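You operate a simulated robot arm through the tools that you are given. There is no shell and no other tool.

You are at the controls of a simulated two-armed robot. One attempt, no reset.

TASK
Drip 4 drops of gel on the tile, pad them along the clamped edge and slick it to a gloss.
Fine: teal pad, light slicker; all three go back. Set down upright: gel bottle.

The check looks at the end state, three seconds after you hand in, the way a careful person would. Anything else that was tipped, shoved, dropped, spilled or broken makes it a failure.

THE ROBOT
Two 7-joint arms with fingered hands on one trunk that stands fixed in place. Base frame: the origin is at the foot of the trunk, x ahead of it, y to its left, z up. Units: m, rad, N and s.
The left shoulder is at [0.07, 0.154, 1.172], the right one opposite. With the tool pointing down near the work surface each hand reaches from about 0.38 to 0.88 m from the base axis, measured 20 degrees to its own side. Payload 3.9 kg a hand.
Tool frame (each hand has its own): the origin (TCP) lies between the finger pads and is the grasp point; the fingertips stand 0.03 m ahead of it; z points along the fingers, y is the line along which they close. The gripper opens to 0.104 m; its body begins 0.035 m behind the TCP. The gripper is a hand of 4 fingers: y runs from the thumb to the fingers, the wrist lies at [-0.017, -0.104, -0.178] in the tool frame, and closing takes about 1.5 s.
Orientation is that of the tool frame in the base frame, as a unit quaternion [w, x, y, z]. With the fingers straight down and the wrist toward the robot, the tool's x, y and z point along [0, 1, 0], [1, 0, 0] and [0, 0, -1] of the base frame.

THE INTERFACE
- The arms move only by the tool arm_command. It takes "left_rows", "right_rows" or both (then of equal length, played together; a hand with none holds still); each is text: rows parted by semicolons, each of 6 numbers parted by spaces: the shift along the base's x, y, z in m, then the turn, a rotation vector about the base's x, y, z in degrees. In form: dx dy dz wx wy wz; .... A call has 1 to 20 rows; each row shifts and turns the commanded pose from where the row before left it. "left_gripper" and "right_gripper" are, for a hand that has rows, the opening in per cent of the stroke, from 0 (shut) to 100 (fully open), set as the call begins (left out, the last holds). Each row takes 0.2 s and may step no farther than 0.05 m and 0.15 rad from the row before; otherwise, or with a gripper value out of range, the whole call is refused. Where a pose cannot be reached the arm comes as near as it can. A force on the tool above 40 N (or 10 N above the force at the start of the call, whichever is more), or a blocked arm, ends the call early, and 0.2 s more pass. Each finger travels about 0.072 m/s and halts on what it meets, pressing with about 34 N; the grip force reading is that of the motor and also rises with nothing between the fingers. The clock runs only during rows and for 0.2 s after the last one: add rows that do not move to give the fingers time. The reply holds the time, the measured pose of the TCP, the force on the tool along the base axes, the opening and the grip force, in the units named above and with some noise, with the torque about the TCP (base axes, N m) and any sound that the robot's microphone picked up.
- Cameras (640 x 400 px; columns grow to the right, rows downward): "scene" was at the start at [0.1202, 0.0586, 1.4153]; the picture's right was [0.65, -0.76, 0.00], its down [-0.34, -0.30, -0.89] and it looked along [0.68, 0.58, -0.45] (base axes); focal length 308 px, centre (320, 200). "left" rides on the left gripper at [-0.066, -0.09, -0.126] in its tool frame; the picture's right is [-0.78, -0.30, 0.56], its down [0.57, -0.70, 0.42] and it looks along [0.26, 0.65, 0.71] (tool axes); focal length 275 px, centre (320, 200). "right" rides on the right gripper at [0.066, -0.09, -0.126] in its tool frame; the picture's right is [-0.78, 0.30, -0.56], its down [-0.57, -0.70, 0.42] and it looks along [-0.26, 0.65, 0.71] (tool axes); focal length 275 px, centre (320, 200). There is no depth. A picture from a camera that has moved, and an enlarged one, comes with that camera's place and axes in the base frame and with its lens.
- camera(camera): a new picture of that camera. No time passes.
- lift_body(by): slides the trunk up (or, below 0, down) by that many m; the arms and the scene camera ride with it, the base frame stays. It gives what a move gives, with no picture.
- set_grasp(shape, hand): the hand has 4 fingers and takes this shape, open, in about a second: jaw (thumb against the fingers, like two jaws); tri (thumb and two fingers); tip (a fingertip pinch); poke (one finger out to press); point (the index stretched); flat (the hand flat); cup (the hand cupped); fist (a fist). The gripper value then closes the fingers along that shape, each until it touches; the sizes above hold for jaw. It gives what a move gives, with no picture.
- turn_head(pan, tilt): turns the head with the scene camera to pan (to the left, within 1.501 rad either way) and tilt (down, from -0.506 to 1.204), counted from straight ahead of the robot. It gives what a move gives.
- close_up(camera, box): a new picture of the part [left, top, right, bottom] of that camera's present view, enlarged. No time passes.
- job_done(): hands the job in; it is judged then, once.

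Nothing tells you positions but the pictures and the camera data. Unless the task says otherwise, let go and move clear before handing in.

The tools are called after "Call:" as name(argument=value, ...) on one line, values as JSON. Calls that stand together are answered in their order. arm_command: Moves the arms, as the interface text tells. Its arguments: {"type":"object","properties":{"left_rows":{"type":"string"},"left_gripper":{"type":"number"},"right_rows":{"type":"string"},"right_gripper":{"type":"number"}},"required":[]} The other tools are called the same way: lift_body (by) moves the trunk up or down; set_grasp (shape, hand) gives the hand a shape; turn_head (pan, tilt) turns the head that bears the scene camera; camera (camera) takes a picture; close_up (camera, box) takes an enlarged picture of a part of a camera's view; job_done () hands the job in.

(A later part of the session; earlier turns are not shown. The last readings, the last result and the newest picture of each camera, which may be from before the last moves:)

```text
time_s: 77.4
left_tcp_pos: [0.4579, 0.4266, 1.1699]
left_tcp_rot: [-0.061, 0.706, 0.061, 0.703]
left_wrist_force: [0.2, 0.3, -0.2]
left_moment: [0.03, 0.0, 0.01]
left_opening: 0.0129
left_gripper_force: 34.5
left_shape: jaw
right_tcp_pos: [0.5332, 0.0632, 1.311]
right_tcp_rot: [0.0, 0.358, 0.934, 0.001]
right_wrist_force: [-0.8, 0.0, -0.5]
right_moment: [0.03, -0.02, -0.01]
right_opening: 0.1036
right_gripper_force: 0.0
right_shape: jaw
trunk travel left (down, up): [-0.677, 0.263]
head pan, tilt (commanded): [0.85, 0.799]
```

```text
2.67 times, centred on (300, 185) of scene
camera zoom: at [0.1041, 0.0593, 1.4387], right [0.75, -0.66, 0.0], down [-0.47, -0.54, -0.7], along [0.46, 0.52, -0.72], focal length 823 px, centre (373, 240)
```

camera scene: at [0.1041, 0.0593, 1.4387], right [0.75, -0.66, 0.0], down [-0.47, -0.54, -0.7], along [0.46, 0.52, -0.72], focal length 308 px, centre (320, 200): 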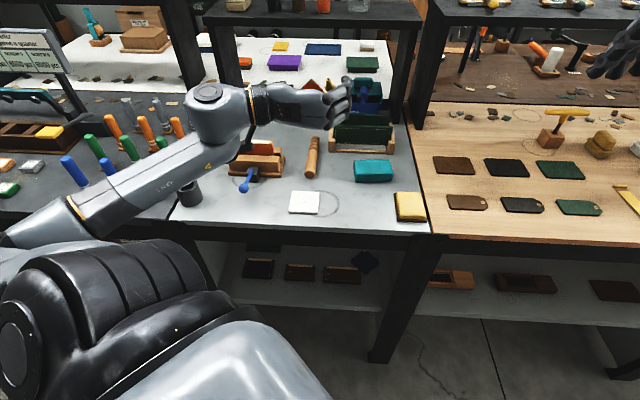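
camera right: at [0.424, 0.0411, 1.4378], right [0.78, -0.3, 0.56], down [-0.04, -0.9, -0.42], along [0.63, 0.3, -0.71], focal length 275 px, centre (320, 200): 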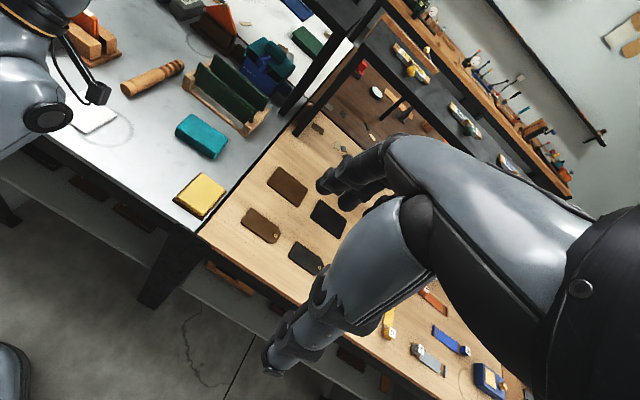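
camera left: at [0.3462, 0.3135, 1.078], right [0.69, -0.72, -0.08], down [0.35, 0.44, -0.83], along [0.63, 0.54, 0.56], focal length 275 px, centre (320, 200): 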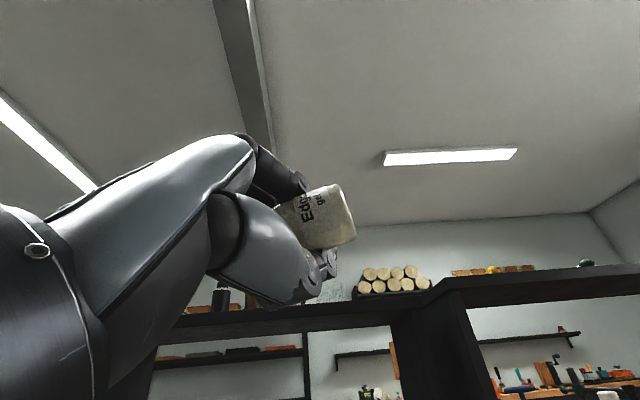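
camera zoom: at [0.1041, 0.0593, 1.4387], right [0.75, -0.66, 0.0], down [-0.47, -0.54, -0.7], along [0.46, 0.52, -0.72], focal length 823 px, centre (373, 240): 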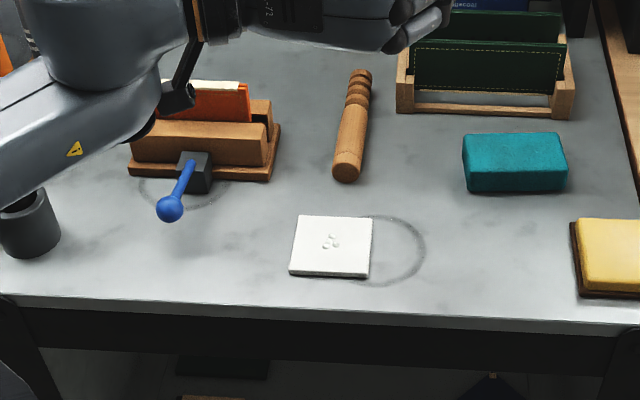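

Exactly four drops are on the tile, nothing stray. Now I bring the bottle back: yaw to the bench direction, tilt down 20°, and return over its spot.

Call:
arm_command(left_rows="0.004 -0.008 0 0 0 7; 0.004 -0.008 0 0 0 7; 0.004 -0.008 0 0 0 7; 0.004 -0.008 0 0 0 7; 0.004 -0.008 0 0 0 7; 0.003 -0.007 0 -4.74 4.74 0; 0.003 -0.007 0 -4.74 4.74 0; 0.003 -0.007 0 -4.74 4.74 0; 0 0 0 0 0 0")

Call:
camera(camera="scene")

```text
time_s: 79.4
left_tcp_pos: [0.4887, 0.3654, 1.1705]
left_tcp_rot: [-0.217, 0.759, 0.314, 0.527]
left_wrist_force: [-0.4, 0.4, -1.3]
left_moment: [0.0, 0.0, -0.01]
left_opening: 0.0125
left_gripper_force: 33.9
left_shape: jaw
right_tcp_pos: [0.5331, 0.0638, 1.3118]
right_tcp_rot: [0.0, 0.358, 0.934, 0.0]
right_wrist_force: [-0.3, -0.1, -0.4]
right_moment: [-0.01, 0.01, 0.01]
right_opening: 0.1037
right_gripper_force: 0.1
right_shape: jaw
trunk travel left (down, up): [-0.677, 0.263]
head pan, tilt (commanded): [0.85, 0.799]
```

```text
taken
camera scene: at [0.104, 0.06, 1.4387], right [0.75, -0.66, 0.0], down [-0.47, -0.54, -0.7], along [0.46, 0.52, -0.72], focal length 308 px, centre (320, 200)
```

scene: 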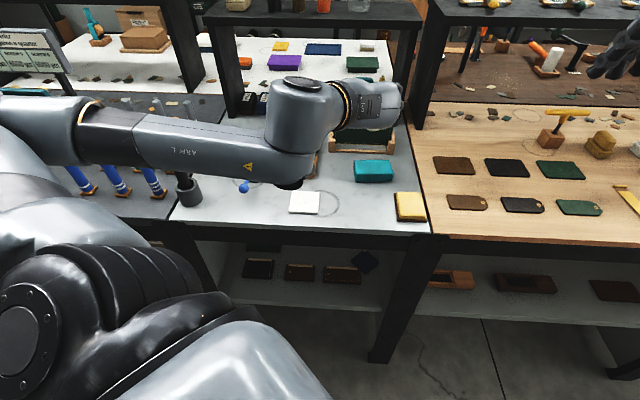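

Call:
arm_command(left_rows="0 0 -0.025 0 0 0; 0 0 -0.025 0 0 0; 0 0 -0.025 0 0 0; 0 0 -0.025 0 0 0; 0 0 0 0 0 0")

Call:
camera(camera="scene")

Call:
close_up(camera="right", box=[20, 30, 200, 150])

Call:
camera(camera="left")

```text
time_s: 80.6
left_tcp_pos: [0.4887, 0.3646, 1.0717]
left_tcp_rot: [-0.218, 0.758, 0.314, 0.528]
left_wrist_force: [0.0, -0.7, -1.0]
left_moment: [-0.01, -0.01, 0.0]
left_opening: 0.0125
left_gripper_force: 33.9
left_shape: jaw
right_tcp_pos: [0.5332, 0.0635, 1.3118]
right_tcp_rot: [0.0, 0.359, 0.933, 0.0]
right_wrist_force: [0.0, 0.3, -0.8]
right_moment: [-0.01, 0.01, -0.02]
right_opening: 0.1038
right_gripper_force: 0.1
right_shape: jaw
trunk travel left (down, up): [-0.677, 0.263]
head pan, tilt (commanded): [0.85, 0.799]
```

```text
taken
camera scene: at [0.1041, 0.0592, 1.4387], right [0.75, -0.66, 0.0], down [-0.47, -0.54, -0.7], along [0.46, 0.52, -0.72], focal length 308 px, centre (320, 200)
```

scene: 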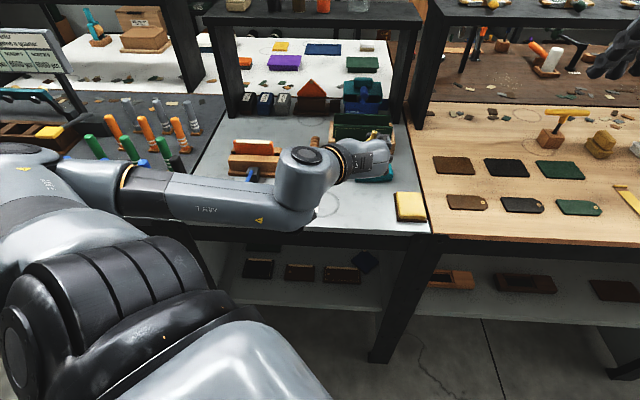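

```text
3.33 times, centred on (110, 90) of right
camera zoom: at [0.4239, 0.0406, 1.4379], right [0.78, -0.3, 0.56], down [-0.04, -0.9, -0.42], along [0.63, 0.3, -0.71], focal length 918 px, centre (1020, 567)
```

zoom: 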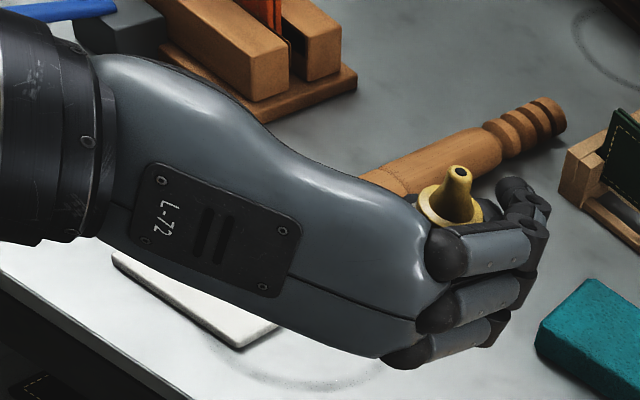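

```text
taken
camera left: at [0.3262, 0.3286, 1.0525], right [-0.03, 0.39, -0.92], down [-0.07, 0.92, 0.39], along [1.0, 0.08, 0.0], focal length 275 px, centre (320, 200)
```

left: 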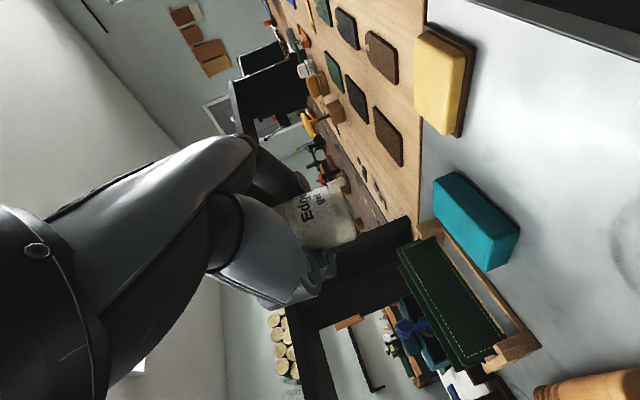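

Call:
close_up(camera="left", box=[240, 130, 400, 310])

Call:
close_up(camera="scene", box=[320, 110, 420, 190])

```text
2.22 times, centred on (320, 220) of left
camera zoom: at [0.3262, 0.3286, 1.0525], right [-0.03, 0.39, -0.92], down [-0.07, 0.92, 0.39], along [1.0, 0.08, 0.0], focal length 612 px, centre (320, 156)
```

zoom: 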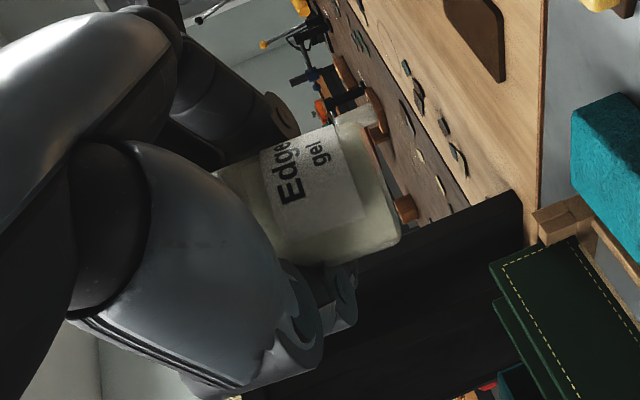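

```text
5.00 times, centred on (370, 150) of scene
camera zoom: at [0.1041, 0.0592, 1.4387], right [0.75, -0.66, 0.0], down [-0.47, -0.54, -0.7], along [0.46, 0.52, -0.72], focal length 1543 px, centre (70, 450)
```

zoom: 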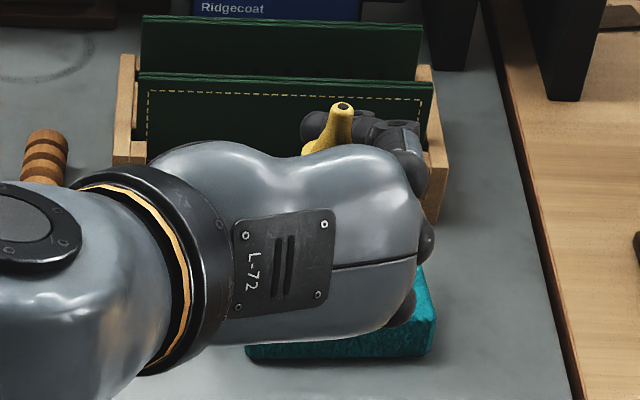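

Call:
arm_command(left_rows="0.0072 0.0097 0 -2.83 -2.83 0; 0.0071 0.0097 0 -2.83 -2.83 0; 0 0 -0.025 0 0 0; 0 0 -0.025 0 0 0; 0 0 0 0 0 0")

Call:
camera(camera="scene")

Call:
close_up(camera="right", box=[20, 30, 200, 150])

Call:
close_up(camera="left", box=[240, 130, 400, 310])

```text
time_s: 81.8
left_tcp_pos: [0.5045, 0.383, 1.02]
left_tcp_rot: [-0.164, 0.741, 0.35, 0.549]
left_wrist_force: [0.5, 0.0, -1.9]
left_moment: [-0.02, 0.01, -0.01]
left_opening: 0.0126
left_gripper_force: 33.8
left_shape: jaw
right_tcp_pos: [0.5332, 0.0637, 1.3113]
right_tcp_rot: [-0.001, 0.358, 0.934, 0.001]
right_wrist_force: [0.4, 0.3, -0.3]
right_moment: [0.01, 0.01, 0.03]
right_opening: 0.1037
right_gripper_force: 0.1
right_shape: jaw
trunk travel left (down, up): [-0.677, 0.263]
head pan, tilt (commanded): [0.85, 0.799]
```

```text
taken
camera scene: at [0.1041, 0.0593, 1.4387], right [0.75, -0.66, 0.0], down [-0.47, -0.54, -0.7], along [0.46, 0.52, -0.72], focal length 308 px, centre (320, 200)
```

scene: 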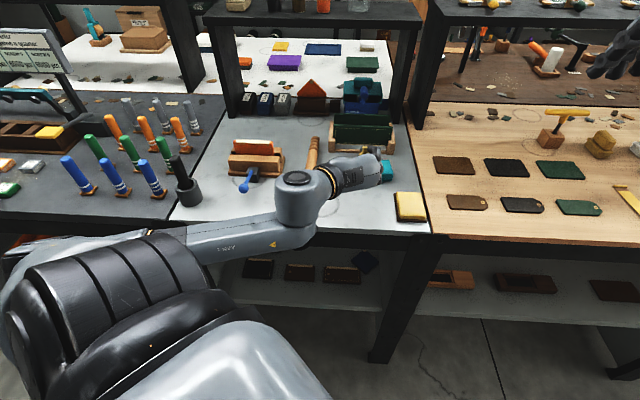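

```text
3.33 times, centred on (110, 90) of right
camera zoom: at [0.424, 0.0408, 1.4379], right [0.78, -0.3, 0.56], down [-0.04, -0.9, -0.42], along [0.63, 0.3, -0.71], focal length 918 px, centre (1020, 567)
```

zoom: 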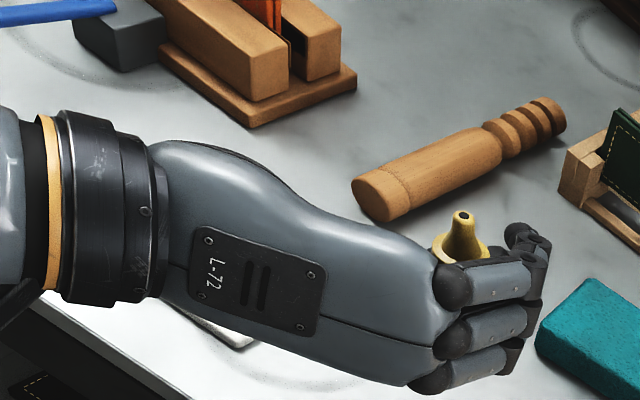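

```text
2.22 times, centred on (320, 220) of left
camera zoom: at [0.3434, 0.3447, 0.9901], right [0.06, 0.29, -0.95], down [-0.11, 0.95, 0.29], along [0.99, 0.08, 0.09], focal length 612 px, centre (320, 156)
```

zoom: 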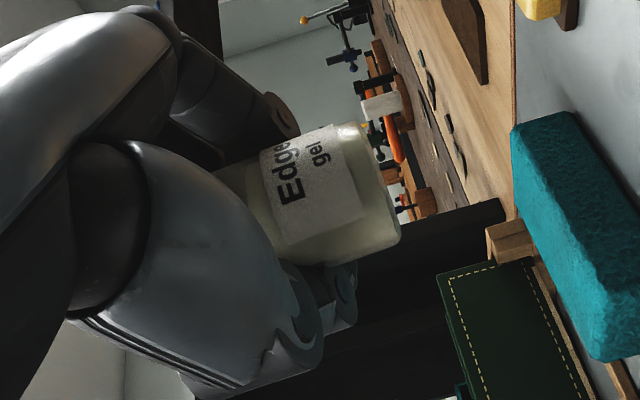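

Call:
arm_command(left_rows="0 0 -0.02 0 0 0; 0 0 -0.02 0 0 0; 0 0 -0.02 0 0 0; 0 0 0 0 0 0")

Call:
camera(camera="scene")

Call:
close_up(camera="left", box=[240, 130, 400, 310])

Call:
close_up(camera="right", box=[20, 30, 200, 150])

```text
time_s: 82.8
left_tcp_pos: [0.5047, 0.3851, 0.9606]
left_tcp_rot: [-0.165, 0.741, 0.35, 0.549]
left_wrist_force: [-0.5, 0.1, -0.7]
left_moment: [0.02, 0.01, 0.01]
left_opening: 0.0126
left_gripper_force: 34.1
left_shape: jaw
right_tcp_pos: [0.5338, 0.0646, 1.3115]
right_tcp_rot: [0.0, 0.359, 0.933, -0.001]
right_wrist_force: [0.6, -0.2, 1.0]
right_moment: [0.01, -0.04, 0.0]
right_opening: 0.1037
right_gripper_force: 0.1
right_shape: jaw
trunk travel left (down, up): [-0.677, 0.263]
head pan, tilt (commanded): [0.85, 0.799]
```

```text
taken
camera scene: at [0.1042, 0.0595, 1.4387], right [0.75, -0.66, 0.0], down [-0.47, -0.54, -0.7], along [0.46, 0.52, -0.72], focal length 308 px, centre (320, 200)
```

scene: 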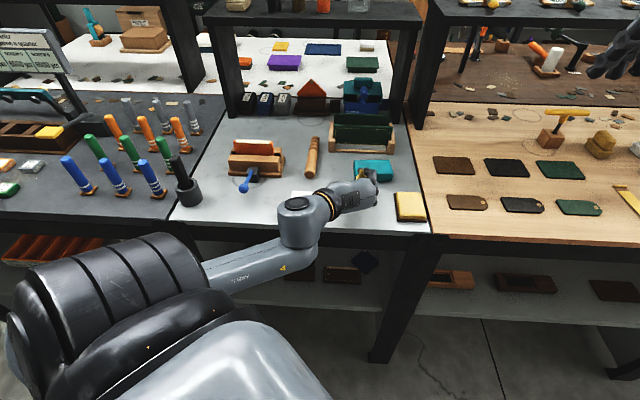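

```text
2.22 times, centred on (320, 220) of left
camera zoom: at [0.3431, 0.3454, 0.9297], right [0.06, 0.3, -0.95], down [-0.11, 0.95, 0.29], along [0.99, 0.08, 0.09], focal length 612 px, centre (320, 156)
```

zoom: 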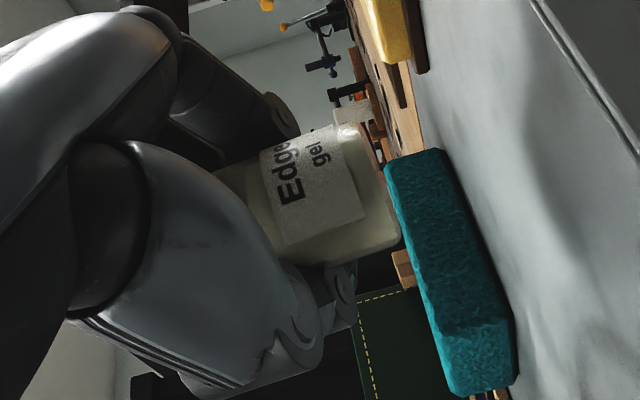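

```text
3.33 times, centred on (110, 90) of right
camera zoom: at [0.4241, 0.0409, 1.4378], right [0.78, -0.3, 0.56], down [-0.04, -0.9, -0.42], along [0.63, 0.3, -0.71], focal length 918 px, centre (1020, 567)
```

zoom: 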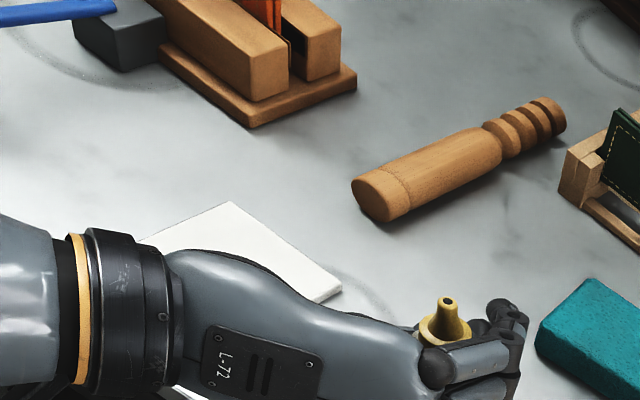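

Call:
arm_command(left_rows="-0.001 -0.002 -0.012 0 0 0; 0 0 -0.012 0 0 0; 0 0 0 0 0 0")

Call:
close_up(camera="left", box=[240, 130, 400, 310])

Call:
close_up(camera="scene", box=[260, 140, 420, 250])

```text
time_s: 83.6
left_tcp_pos: [0.502, 0.383, 0.9366]
left_tcp_rot: [-0.164, 0.741, 0.349, 0.55]
left_wrist_force: [0.0, -0.7, -0.6]
left_moment: [0.04, 0.03, 0.0]
left_opening: 0.0126
left_gripper_force: 34.2
left_shape: jaw
right_tcp_pos: [0.5334, 0.0633, 1.3113]
right_tcp_rot: [0.0, 0.359, 0.933, -0.001]
right_wrist_force: [0.4, 0.4, 0.4]
right_moment: [0.02, -0.03, 0.0]
right_opening: 0.1036
right_gripper_force: 0.0
right_shape: jaw
trunk travel left (down, up): [-0.677, 0.263]
head pan, tilt (commanded): [0.85, 0.799]
```

```text
2.22 times, centred on (320, 220) of left
camera zoom: at [0.3418, 0.3435, 0.9061], right [0.06, 0.29, -0.95], down [-0.11, 0.95, 0.29], along [0.99, 0.08, 0.09], focal length 612 px, centre (320, 156)
```

zoom: 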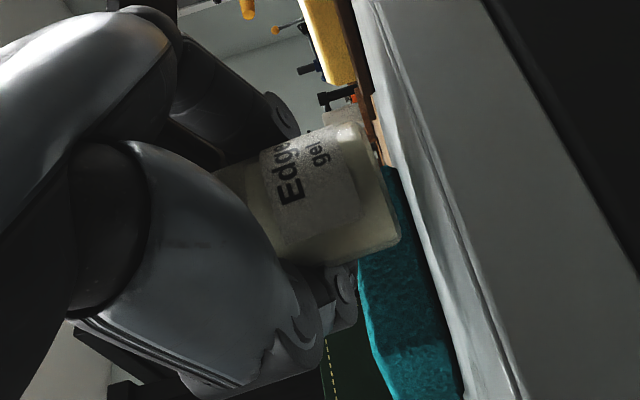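

```text
3.64 times, centred on (340, 195) of scene
camera zoom: at [0.1042, 0.0595, 1.4387], right [0.75, -0.66, 0.0], down [-0.47, -0.54, -0.7], along [0.46, 0.52, -0.72], focal length 1122 px, centre (247, 218)
```

zoom: 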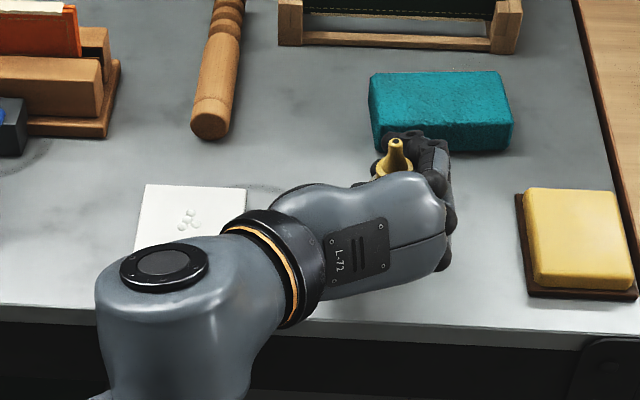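

Call:
arm_command(left_rows="0 0 -0.004 0 0 0; 0 0 0 0 0 0")

Call:
arm_command(left_rows="0 0 -0.003 0 0 0; 0 0 0 0 0 0")

Call:
close_up(camera="left", box=[240, 130, 400, 310])

```text
time_s: 84.2
left_tcp_pos: [0.5029, 0.3821, 0.9327]
left_tcp_rot: [-0.165, 0.742, 0.349, 0.548]
left_wrist_force: [-0.8, 0.6, -1.5]
left_moment: [0.0, -0.04, -0.01]
left_opening: 0.0127
left_gripper_force: 34.1
left_shape: jaw
right_tcp_pos: [0.5323, 0.0646, 1.3109]
right_tcp_rot: [0.0, 0.359, 0.933, -0.001]
right_wrist_force: [0.6, -0.2, 0.0]
right_moment: [0.0, 0.02, 0.0]
right_opening: 0.1038
right_gripper_force: 0.1
right_shape: jaw
trunk travel left (down, up): [-0.677, 0.263]
head pan, tilt (commanded): [0.85, 0.799]
```

```text
time_s: 84.8
left_tcp_pos: [0.5027, 0.3811, 0.9317]
left_tcp_rot: [-0.164, 0.742, 0.35, 0.549]
left_wrist_force: [1.3, -0.6, 1.8]
left_moment: [0.02, 0.0, -0.01]
left_opening: 0.0125
left_gripper_force: 34.0
left_shape: jaw
right_tcp_pos: [0.5335, 0.0628, 1.3114]
right_tcp_rot: [0.0, 0.359, 0.933, 0.0]
right_wrist_force: [-0.9, 0.3, -0.3]
right_moment: [0.0, 0.02, -0.03]
right_opening: 0.1037
right_gripper_force: 0.1
right_shape: jaw
trunk travel left (down, up): [-0.677, 0.263]
head pan, tilt (commanded): [0.85, 0.799]
```

```text
2.22 times, centred on (320, 220) of left
camera zoom: at [0.3416, 0.343, 0.8996], right [0.06, 0.29, -0.95], down [-0.11, 0.95, 0.29], along [0.99, 0.08, 0.09], focal length 612 px, centre (320, 156)
```

zoom: 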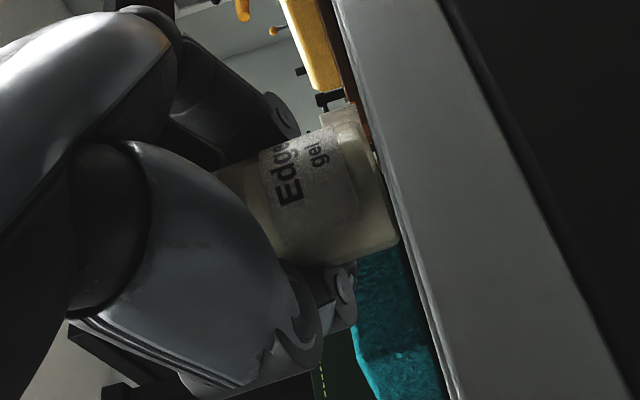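

Call:
arm_command(left_rows="0 0 -0.002 0 0 0; 0 0 0 0 0 0")

Call:
close_up(camera="right", box=[80, 90, 200, 170])

```text
time_s: 85.4
left_tcp_pos: [0.5023, 0.3818, 0.9298]
left_tcp_rot: [-0.164, 0.741, 0.35, 0.549]
left_wrist_force: [3.1, 0.7, 6.4]
left_moment: [-0.03, 0.05, 0.0]
left_opening: 0.0125
left_gripper_force: 34.1
left_shape: jaw
right_tcp_pos: [0.5326, 0.0626, 1.3115]
right_tcp_rot: [0.0, 0.358, 0.934, 0.0]
right_wrist_force: [0.7, -0.7, -0.8]
right_moment: [-0.02, 0.01, 0.01]
right_opening: 0.1036
right_gripper_force: 0.0
right_shape: jaw
trunk travel left (down, up): [-0.677, 0.263]
head pan, tilt (commanded): [0.85, 0.799]
```

```text
5.00 times, centred on (140, 130) of right
camera zoom: at [0.4236, 0.04, 1.4381], right [0.78, -0.3, 0.56], down [-0.04, -0.9, -0.42], along [0.63, 0.3, -0.71], focal length 1376 px, centre (1220, 550)
```

zoom: 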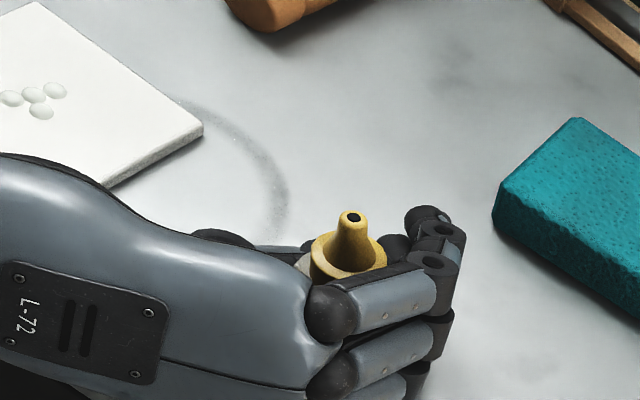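

The bottle has touched down (6 N). I release gradually and check that it stands.

Call:
arm_command(left_rows="0 0 0.001 0 0 0; 0 0 0 0 0 0", left_gripper=20)

Call:
close_up(camera="right", box=[80, 90, 200, 170])

Call:
close_up(camera="left", box=[240, 130, 400, 310])

```text
time_s: 86.0
left_tcp_pos: [0.5019, 0.3816, 0.9288]
left_tcp_rot: [-0.165, 0.741, 0.351, 0.548]
left_wrist_force: [0.6, -0.7, -0.1]
left_moment: [-0.01, 0.01, -0.03]
left_opening: 0.0206
left_gripper_force: 0.0
left_shape: jaw
right_tcp_pos: [0.5343, 0.0637, 1.3115]
right_tcp_rot: [0.0, 0.358, 0.934, -0.001]
right_wrist_force: [-0.5, 0.0, 0.3]
right_moment: [-0.03, 0.0, 0.0]
right_opening: 0.1039
right_gripper_force: 0.0
right_shape: jaw
trunk travel left (down, up): [-0.677, 0.263]
head pan, tilt (commanded): [0.85, 0.799]
```

```text
5.00 times, centred on (140, 130) of right
camera zoom: at [0.424, 0.041, 1.4378], right [0.78, -0.3, 0.56], down [-0.04, -0.9, -0.42], along [0.63, 0.3, -0.71], focal length 1376 px, centre (1220, 550)
```

zoom: 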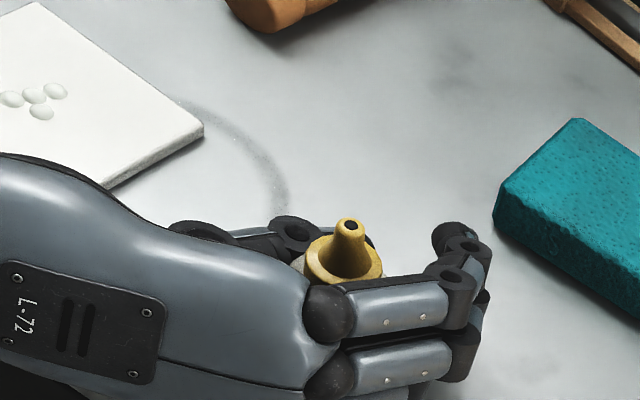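

```text
2.22 times, centred on (320, 220) of left
camera zoom: at [0.3409, 0.3435, 0.8976], right [0.06, 0.29, -0.95], down [-0.11, 0.95, 0.29], along [0.99, 0.08, 0.09], focal length 612 px, centre (320, 156)
```

zoom: 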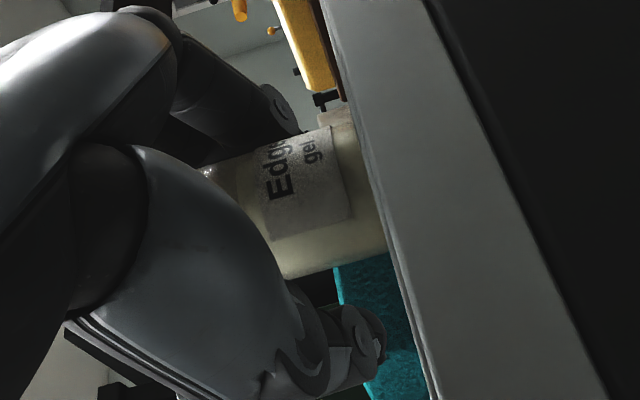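

Call:
arm_command(left_rows="0 0 0.001 0 0 0; 0 0 0 0 0 0; 0 0 0 0 0 0; 0 0 0 0 0 0", left_gripper=70)

Call:
close_up(camera="right", box=[80, 90, 200, 170])

Call:
close_up(camera="left", box=[240, 130, 400, 310])

```text
time_s: 87.0
left_tcp_pos: [0.5026, 0.3826, 0.9299]
left_tcp_rot: [-0.164, 0.741, 0.35, 0.549]
left_wrist_force: [0.8, 0.2, -0.2]
left_moment: [-0.01, -0.02, 0.03]
left_opening: 0.0727
left_gripper_force: 0.1
left_shape: jaw
right_tcp_pos: [0.5333, 0.064, 1.3113]
right_tcp_rot: [0.0, 0.359, 0.933, 0.001]
right_wrist_force: [-0.7, 0.0, 0.0]
right_moment: [0.03, 0.01, 0.0]
right_opening: 0.1036
right_gripper_force: 0.1
right_shape: jaw
trunk travel left (down, up): [-0.677, 0.263]
head pan, tilt (commanded): [0.85, 0.799]
```

```text
5.00 times, centred on (140, 130) of right
camera zoom: at [0.424, 0.0408, 1.4378], right [0.78, -0.3, 0.56], down [-0.04, -0.9, -0.42], along [0.63, 0.3, -0.71], focal length 1376 px, centre (1220, 550)
```

zoom: 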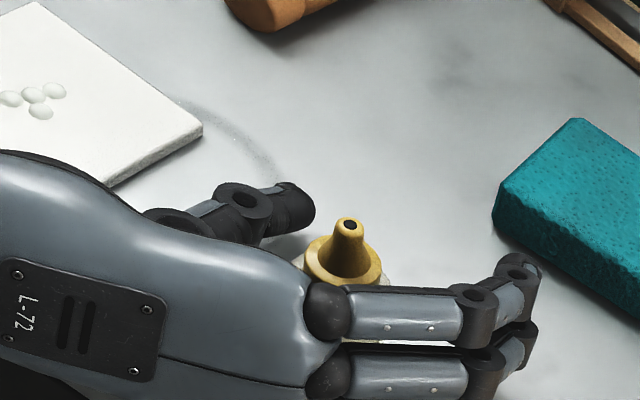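

```text
2.22 times, centred on (320, 220) of left
camera zoom: at [0.3414, 0.3434, 0.8991], right [0.06, 0.29, -0.95], down [-0.11, 0.95, 0.29], along [0.99, 0.08, 0.09], focal length 612 px, centre (320, 156)
```

zoom: 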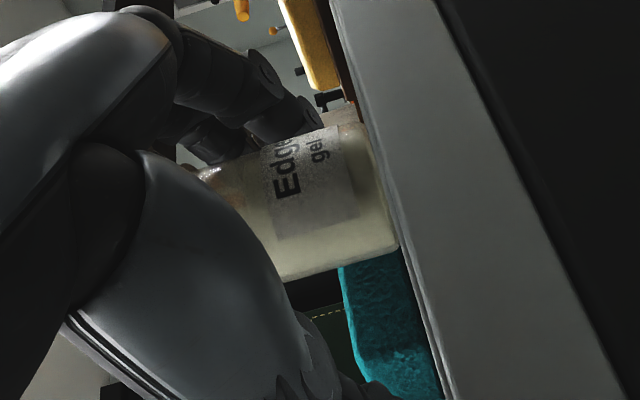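

Call:
arm_command(left_rows="-0.005 -0.005 0.003 0 0 0; -0.005 -0.005 0.003 0 0 0; -0.004 -0.004 0.003 0 0 0; 0 0 0 0 0 0")

Call:
close_up(camera="right", box=[80, 90, 200, 170])

```text
time_s: 88.0
left_tcp_pos: [0.4885, 0.3675, 0.939]
left_tcp_rot: [-0.164, 0.742, 0.35, 0.549]
left_wrist_force: [-0.5, -0.6, 0.2]
left_moment: [-0.01, 0.02, 0.01]
left_opening: 0.0726
left_gripper_force: 0.0
left_shape: jaw
right_tcp_pos: [0.5334, 0.0643, 1.3121]
right_tcp_rot: [0.0, 0.357, 0.934, 0.001]
right_wrist_force: [-0.6, 0.1, -0.7]
right_moment: [0.03, 0.0, -0.01]
right_opening: 0.1039
right_gripper_force: 0.0
right_shape: jaw
trunk travel left (down, up): [-0.677, 0.263]
head pan, tilt (commanded): [0.85, 0.799]
```

```text
5.00 times, centred on (140, 130) of right
camera zoom: at [0.4241, 0.0408, 1.4378], right [0.78, -0.3, 0.56], down [-0.04, -0.9, -0.42], along [0.63, 0.3, -0.71], focal length 1376 px, centre (1220, 550)
```

zoom: 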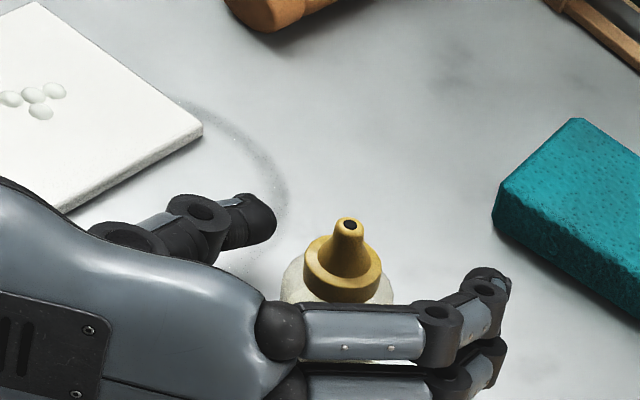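

Call:
arm_command(left_rows="0 0 0.02 0 0 0; 0 0 0.02 0 0 0; 0 0 0.025 0 0 0; 0 0 0.03 0 0 0; 0 0 0.03 0 0 0; 0 0 0.03 0 0 0; 0 0 0 0 0 0", left_gripper=90)

Call:
camera(camera="scene")

Call:
close_up(camera="right", box=[20, 30, 200, 150])

```text
time_s: 89.6
left_tcp_pos: [0.4891, 0.3687, 1.0939]
left_tcp_rot: [-0.165, 0.741, 0.35, 0.548]
left_wrist_force: [0.7, -0.1, 0.7]
left_moment: [0.0, 0.01, 0.01]
left_opening: 0.0933
left_gripper_force: 0.0
left_shape: jaw
right_tcp_pos: [0.5324, 0.0639, 1.3116]
right_tcp_rot: [0.001, 0.358, 0.934, 0.0]
right_wrist_force: [-0.2, 0.1, 0.1]
right_moment: [0.01, 0.01, -0.01]
right_opening: 0.1035
right_gripper_force: 0.1
right_shape: jaw
trunk travel left (down, up): [-0.677, 0.263]
head pan, tilt (commanded): [0.85, 0.799]
```

```text
taken
camera scene: at [0.1041, 0.0594, 1.4387], right [0.75, -0.66, 0.0], down [-0.47, -0.54, -0.7], along [0.46, 0.52, -0.72], focal length 308 px, centre (320, 200)
```

scene: 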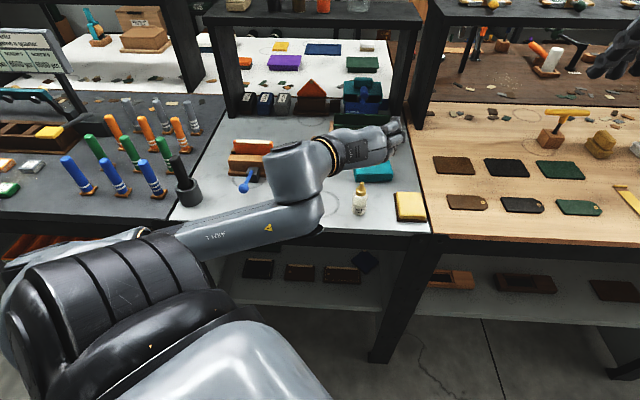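

```text
3.33 times, centred on (110, 90) of right
camera zoom: at [0.424, 0.0408, 1.4379], right [0.78, -0.3, 0.56], down [-0.04, -0.9, -0.42], along [0.63, 0.3, -0.71], focal length 918 px, centre (1020, 567)
```

zoom: 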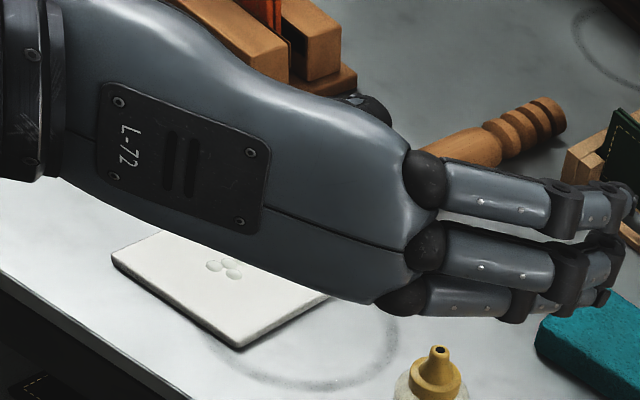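

The bottle stands back at its spot. Next the teal pad: I rotate the hand to fingers-down above it.

Call:
arm_command(left_rows="0.005 0.003 0.01 -5.81 0.6 5.61; 0.005 0.003 0.01 -5.81 0.6 5.61; 0.005 0.003 0.01 -5.81 0.6 5.61; 0.005 0.003 0.01 -5.81 0.6 5.61; 0.005 0.003 0.01 -5.81 0.6 5.61; 0.005 0.003 0.01 -5.81 0.6 5.61; 0.005 0.003 0.01 -5.81 0.6 5.61; 0.005 0.003 0.005 -5.81 0.6 5.61; 0.005 0.003 0 -5.81 0.6 5.61; 0.005 0.003 0 -5.81 0.6 5.61; 0.005 0.003 0 -5.81 0.6 5.61; 0.005 0.003 0 -5.81 0.6 5.61; 0.005 0.003 0 -5.81 0.6 5.61; 0 0 0 0 0 0")

Call:
camera(camera="scene")

Call:
camera(camera="left")

```text
time_s: 92.6
left_tcp_pos: [0.5535, 0.408, 1.1689]
left_tcp_rot: [0.0, 0.383, 0.924, -0.002]
left_wrist_force: [-0.7, 1.1, -1.2]
left_moment: [-0.01, 0.0, 0.02]
left_opening: 0.0935
left_gripper_force: 0.1
left_shape: jaw
right_tcp_pos: [0.5323, 0.0632, 1.3111]
right_tcp_rot: [0.0, 0.358, 0.934, 0.001]
right_wrist_force: [0.0, 0.3, -0.1]
right_moment: [-0.03, 0.01, 0.01]
right_opening: 0.1036
right_gripper_force: 0.1
right_shape: jaw
trunk travel left (down, up): [-0.677, 0.263]
head pan, tilt (commanded): [0.85, 0.799]
```

```text
taken
camera scene: at [0.1039, 0.0597, 1.4387], right [0.75, -0.66, 0.0], down [-0.47, -0.54, -0.7], along [0.46, 0.52, -0.72], focal length 308 px, centre (320, 200)
```

scene: 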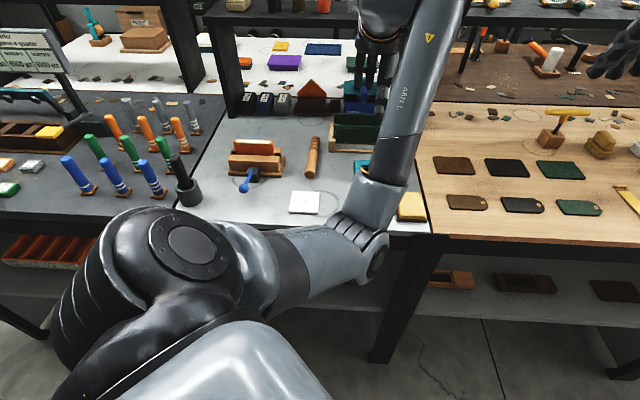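

```text
taken
camera left: at [0.5361, 0.2973, 1.2947], right [0.34, -0.76, -0.56], down [-0.9, -0.09, -0.42], along [0.27, 0.64, -0.72], focal length 275 px, centre (320, 200)
```

left: 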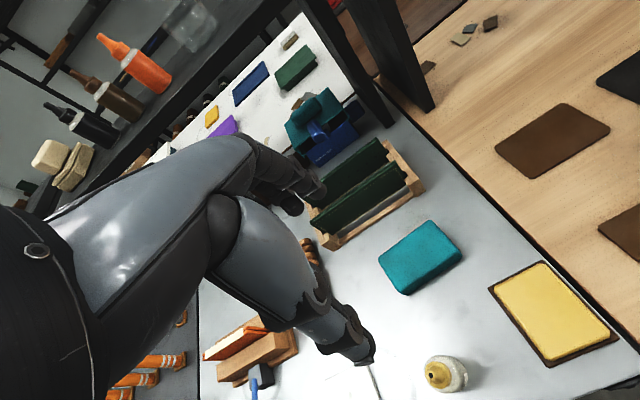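

The elbow swung low toward the bench. I back out to the earlier pose (hand yaw 0, further left and higher) to bring the elbow up again.

Call:
arm_command(left_rows="-0.008 0.006 0.01 0 0 -7.5; -0.008 0.006 0.01 0 0 -7.5; -0.008 0.006 0.01 0 0 -7.5; -0.008 0.006 0.01 0 0 -7.5; -0.008 0.006 0.01 0 0 -7.5; -0.008 0.006 0.01 0 0 -7.5; -0.01 0.006 0.01 0 0 -7.5; -0.01 0.006 0.01 0 0 -7.5; 0 0 0 0 0 0")

Call:
camera(camera="scene")

```text
time_s: 94.6
left_tcp_pos: [0.4845, 0.4544, 1.2495]
left_tcp_rot: [-0.001, 0.795, 0.607, -0.001]
left_wrist_force: [0.4, 1.0, -0.1]
left_moment: [0.02, -0.02, 0.04]
left_opening: 0.0936
left_gripper_force: 0.0
left_shape: jaw
right_tcp_pos: [0.5334, 0.0634, 1.3117]
right_tcp_rot: [-0.001, 0.359, 0.933, 0.0]
right_wrist_force: [0.2, -0.3, -0.2]
right_moment: [0.0, 0.02, 0.0]
right_opening: 0.1039
right_gripper_force: 0.0
right_shape: jaw
trunk travel left (down, up): [-0.677, 0.263]
head pan, tilt (commanded): [0.85, 0.799]
```

```text
taken
camera scene: at [0.1047, 0.0591, 1.4387], right [0.75, -0.66, 0.0], down [-0.47, -0.54, -0.7], along [0.46, 0.52, -0.72], focal length 308 px, centre (320, 200)
```

scene: 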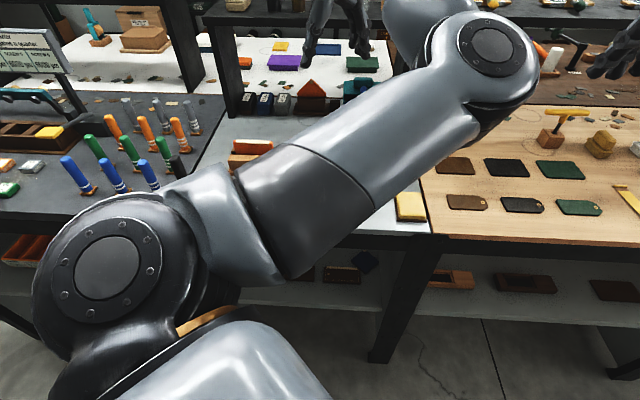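

Call:
arm_command(left_rows="0.01 -0.006 -0.01 0 0 7.5; 0.01 -0.006 -0.01 0 0 7.5; 0.008 -0.006 -0.01 0 0 7.5; 0.008 -0.006 -0.01 0 0 7.5; 0.008 -0.006 -0.01 0 0 7.5; 0.008 -0.006 -0.01 0 0 7.5; 0.008 -0.006 -0.01 0 0 7.5; 0.008 -0.006 -0.01 0 0 7.5; 0 0 0 0 0 0")

Call:
arm_command(left_rows="-0.005 -0.003 0 5.81 -0.6 -5.61; -0.005 -0.003 0 5.81 -0.6 -5.61; -0.005 -0.003 0 5.81 -0.6 -5.61; -0.005 -0.003 0 5.81 -0.6 -5.61; -0.005 -0.003 0 5.81 -0.6 -5.61; -0.005 -0.003 0 5.81 -0.6 -5.61; -0.005 -0.003 0 5.81 -0.6 -5.61; -0.005 -0.003 0 5.81 -0.6 -5.61; -0.005 -0.003 0 5.81 -0.6 -5.61; -0.005 -0.003 0 5.81 -0.6 -5.61; -0.005 -0.003 0 5.81 -0.6 -5.61; -0.005 -0.003 0 5.81 -0.6 -5.61; -0.005 -0.003 0 5.81 -0.6 -5.61; 0 0 0 0 0 0")

Call:
camera(camera="scene")

```text
time_s: 96.6
left_tcp_pos: [0.5512, 0.4063, 1.168]
left_tcp_rot: [0.0, 0.383, 0.924, -0.001]
left_wrist_force: [0.3, 0.8, 0.4]
left_moment: [-0.02, -0.02, 0.01]
left_opening: 0.0935
left_gripper_force: 0.1
left_shape: jaw
right_tcp_pos: [0.5335, 0.0637, 1.3108]
right_tcp_rot: [0.0, 0.358, 0.934, 0.0]
right_wrist_force: [-1.1, -0.3, 0.1]
right_moment: [0.0, -0.01, -0.03]
right_opening: 0.1039
right_gripper_force: 0.1
right_shape: jaw
trunk travel left (down, up): [-0.677, 0.263]
head pan, tilt (commanded): [0.85, 0.799]
```

```text
time_s: 99.3
left_tcp_pos: [0.495, 0.4083, 1.2029]
left_tcp_rot: [-0.226, 0.703, 0.387, 0.552]
left_wrist_force: [0.5, -0.8, -0.2]
left_moment: [-0.01, -0.08, 0.0]
left_opening: 0.0933
left_gripper_force: 0.0
left_shape: jaw
left hand out of reach, approached as far as the arm can: row 12, 13
right_tcp_pos: [0.5339, 0.0622, 1.3117]
right_tcp_rot: [-0.002, 0.359, 0.933, -0.001]
right_wrist_force: [0.7, -0.3, 0.6]
right_moment: [0.01, 0.04, 0.0]
right_opening: 0.1041
right_gripper_force: 0.0
right_shape: jaw
trunk travel left (down, up): [-0.677, 0.263]
head pan, tilt (commanded): [0.85, 0.799]
stopped in row 13 (left hand): the arm was blocked; the commanded pose is now the measured one
```

```text
taken
camera scene: at [0.1052, 0.059, 1.4386], right [0.75, -0.66, 0.0], down [-0.47, -0.54, -0.7], along [0.46, 0.52, -0.72], focal length 308 px, centre (320, 200)
```

scene: 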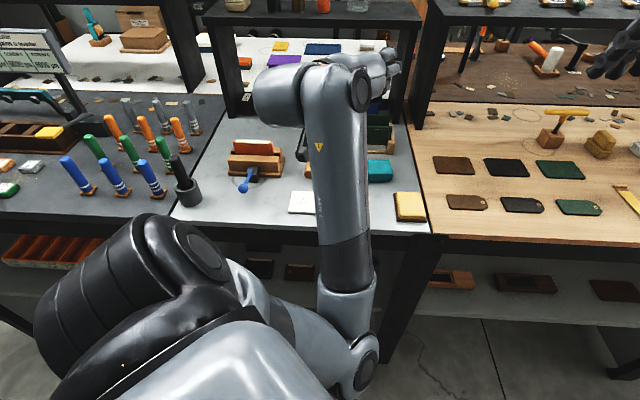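

Call:
arm_command(left_rows="-0.0044 0.0015 -0.004 -4.78 -5.1 -3.76; -0.0044 0.0015 -0.004 -4.78 -5.1 -3.76; -0.0044 0.0015 -0.004 -4.78 -5.1 -3.76; -0.0044 0.0015 -0.004 -4.78 -5.1 -3.76; -0.0044 0.0015 -0.004 -4.78 -5.1 -3.76; -0.0044 0.0015 -0.004 -4.78 -5.1 -3.76; -0.0044 0.0015 -0.004 -4.78 -5.1 -3.76; -0.0044 0.0015 -0.004 -4.78 -5.1 -3.76; 0 0 0 0 0 0")

Call:
camera(camera="scene")

```text
time_s: 101.3
left_tcp_pos: [0.4808, 0.4386, 1.1929]
left_tcp_rot: [0.294, 0.572, 0.393, 0.657]
left_wrist_force: [0.3, -0.4, -0.6]
left_moment: [-0.02, 0.01, -0.02]
left_opening: 0.0935
left_gripper_force: 0.2
left_shape: jaw
left hand out of reach, approached as far as the arm can: row 1, 2, 3
right_tcp_pos: [0.5332, 0.063, 1.312]
right_tcp_rot: [0.0, 0.358, 0.934, 0.0]
right_wrist_force: [-0.3, 0.0, 0.7]
right_moment: [0.0, -0.03, 0.0]
right_opening: 0.1036
right_gripper_force: 0.1
right_shape: jaw
trunk travel left (down, up): [-0.677, 0.263]
head pan, tilt (commanded): [0.85, 0.799]
```

```text
taken
camera scene: at [0.1043, 0.0588, 1.4387], right [0.75, -0.66, 0.0], down [-0.47, -0.54, -0.7], along [0.46, 0.52, -0.72], focal length 308 px, centre (320, 200)
```

scene: 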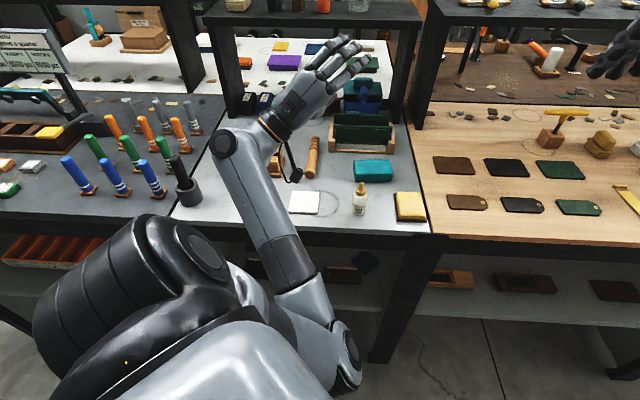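

Call:
arm_command(left_rows="-0.003 -0.0015 -0.003 7.39 1.3 0; -0.003 -0.0015 -0.003 7.39 1.3 0; -0.003 -0.0015 -0.003 7.39 1.3 0; -0.003 -0.0015 -0.003 7.39 1.3 0; -0.003 -0.0015 -0.003 7.39 1.3 0; -0.003 -0.0015 -0.003 7.39 1.3 0; -0.003 -0.0015 -0.003 7.39 1.3 0; 0 0 0 0 0 0")

Call:
camera(camera="scene")

```text
time_s: 103.1
left_tcp_pos: [0.46, 0.4216, 1.1519]
left_tcp_rot: [-0.015, 0.7, 0.107, 0.706]
left_wrist_force: [-0.2, -0.7, -0.7]
left_moment: [-0.01, 0.01, -0.05]
left_opening: 0.0934
left_gripper_force: 0.1
left_shape: jaw
right_tcp_pos: [0.5333, 0.0623, 1.3113]
right_tcp_rot: [0.0, 0.358, 0.934, 0.0]
right_wrist_force: [1.1, -0.6, -0.7]
right_moment: [-0.01, 0.01, 0.0]
right_opening: 0.1037
right_gripper_force: 0.0
right_shape: jaw
trunk travel left (down, up): [-0.677, 0.263]
head pan, tilt (commanded): [0.85, 0.799]
```

```text
taken
camera scene: at [0.1045, 0.0592, 1.4387], right [0.75, -0.66, 0.0], down [-0.47, -0.54, -0.7], along [0.46, 0.52, -0.72], focal length 308 px, centre (320, 200)
```

scene: 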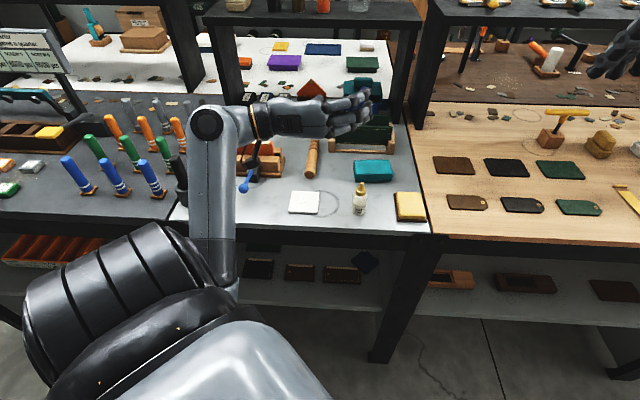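

Call:
close_up(camera="scene", box=[130, 90, 290, 260])

Call:
camera(camera="right")

```text
2.35 times, centred on (210, 175) of scene
camera zoom: at [0.1045, 0.0592, 1.4387], right [0.75, -0.66, 0.0], down [-0.47, -0.54, -0.7], along [0.46, 0.52, -0.72], focal length 726 px, centre (579, 259)
```

zoom: 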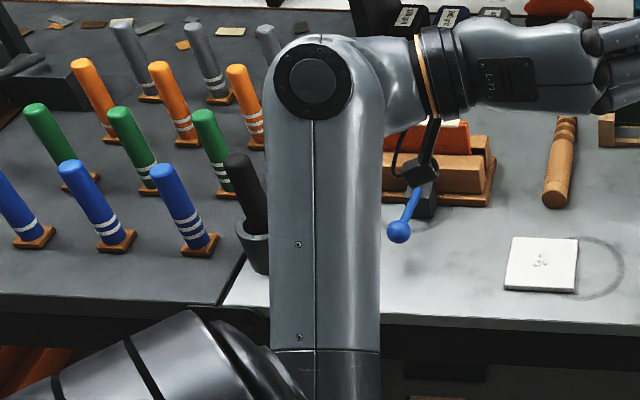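

```text
taken
camera right: at [0.4243, 0.0406, 1.4378], right [0.78, -0.3, 0.56], down [-0.04, -0.9, -0.42], along [0.63, 0.3, -0.71], focal length 275 px, centre (320, 200)
```

right: 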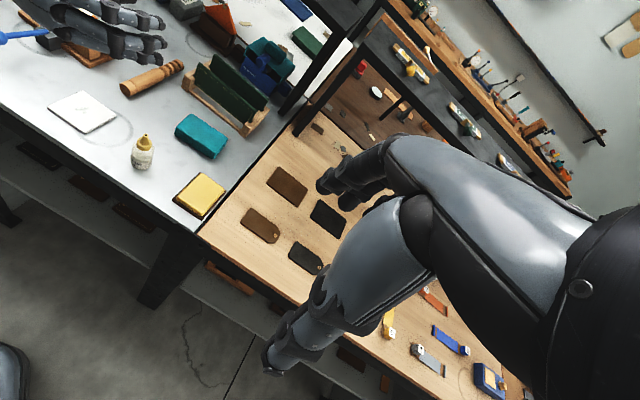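

Bottle and dark slicker are untouched. Raising the trunk will straighten the arm so the elbow stays clear; I lift it by 0.2 m and then turn the hand down.

Call:
lift_body(by=0.2)

Call:
arm_command(left_rows="0 0 -0.01 -4.9 4.9 4.9; 0 0 -0.01 -4.9 4.9 4.9; 0 0 -0.01 -4.9 4.9 4.9; 0 0 -0.01 -4.9 4.9 4.9; 0 0 -0.01 -4.9 4.9 4.9; 0 0 -0.01 -4.9 4.9 4.9; 0 0 -0.01 -4.9 4.9 4.9; 0 0 -0.01 -4.9 4.9 4.9; 0 0 -0.01 -4.9 4.9 4.9; 0 0 -0.01 -4.9 4.9 4.9; 0 0 0 -4.9 4.9 4.9; 0 0 0 -4.9 4.9 4.9; 0 0 0 -4.9 4.9 4.9; 0 0 0 -4.9 4.9 4.9; 0 0 0 0 0 0")

Call:
camera(camera="scene")

```text
time_s: 105.2
left_tcp_pos: [0.4598, 0.4218, 1.3526]
left_tcp_rot: [-0.014, 0.7, 0.108, 0.706]
left_wrist_force: [-0.2, 0.1, -0.6]
left_moment: [0.01, 0.0, 0.02]
left_opening: 0.0936
left_gripper_force: 0.0
left_shape: jaw
right_tcp_pos: [0.5336, 0.0631, 1.5119]
right_tcp_rot: [0.0, 0.359, 0.933, 0.001]
right_wrist_force: [0.5, -0.4, 0.3]
right_moment: [0.01, -0.01, 0.02]
right_opening: 0.1035
right_gripper_force: 0.0
right_shape: jaw
trunk travel left (down, up): [-0.877, 0.063]
head pan, tilt (commanded): [0.85, 0.799]
```

```text
time_s: 108.4
left_tcp_pos: [0.4602, 0.4229, 1.2526]
left_tcp_rot: [-0.065, 0.66, 0.747, -0.049]
left_wrist_force: [0.6, -1.0, -0.5]
left_moment: [-0.01, 0.0, 0.01]
left_opening: 0.0931
left_gripper_force: 0.1
left_shape: jaw
right_tcp_pos: [0.5332, 0.0643, 1.5113]
right_tcp_rot: [0.0, 0.358, 0.934, 0.0]
right_wrist_force: [0.0, -0.1, 0.3]
right_moment: [-0.03, 0.01, 0.0]
right_opening: 0.1036
right_gripper_force: 0.1
right_shape: jaw
trunk travel left (down, up): [-0.877, 0.063]
head pan, tilt (commanded): [0.85, 0.799]
```

```text
taken
camera scene: at [0.1042, 0.0592, 1.6387], right [0.75, -0.66, 0.0], down [-0.47, -0.54, -0.7], along [0.46, 0.52, -0.72], focal length 308 px, centre (320, 200)
```

scene: 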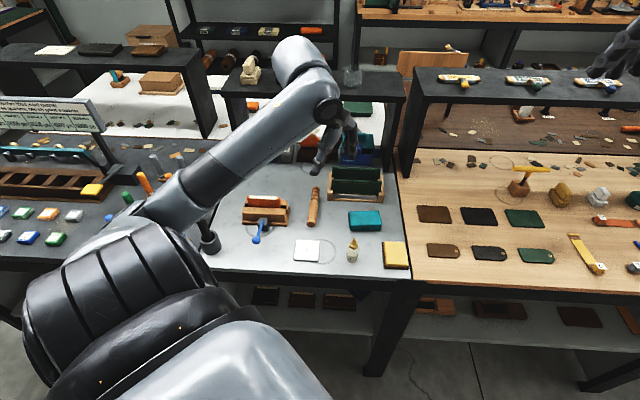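

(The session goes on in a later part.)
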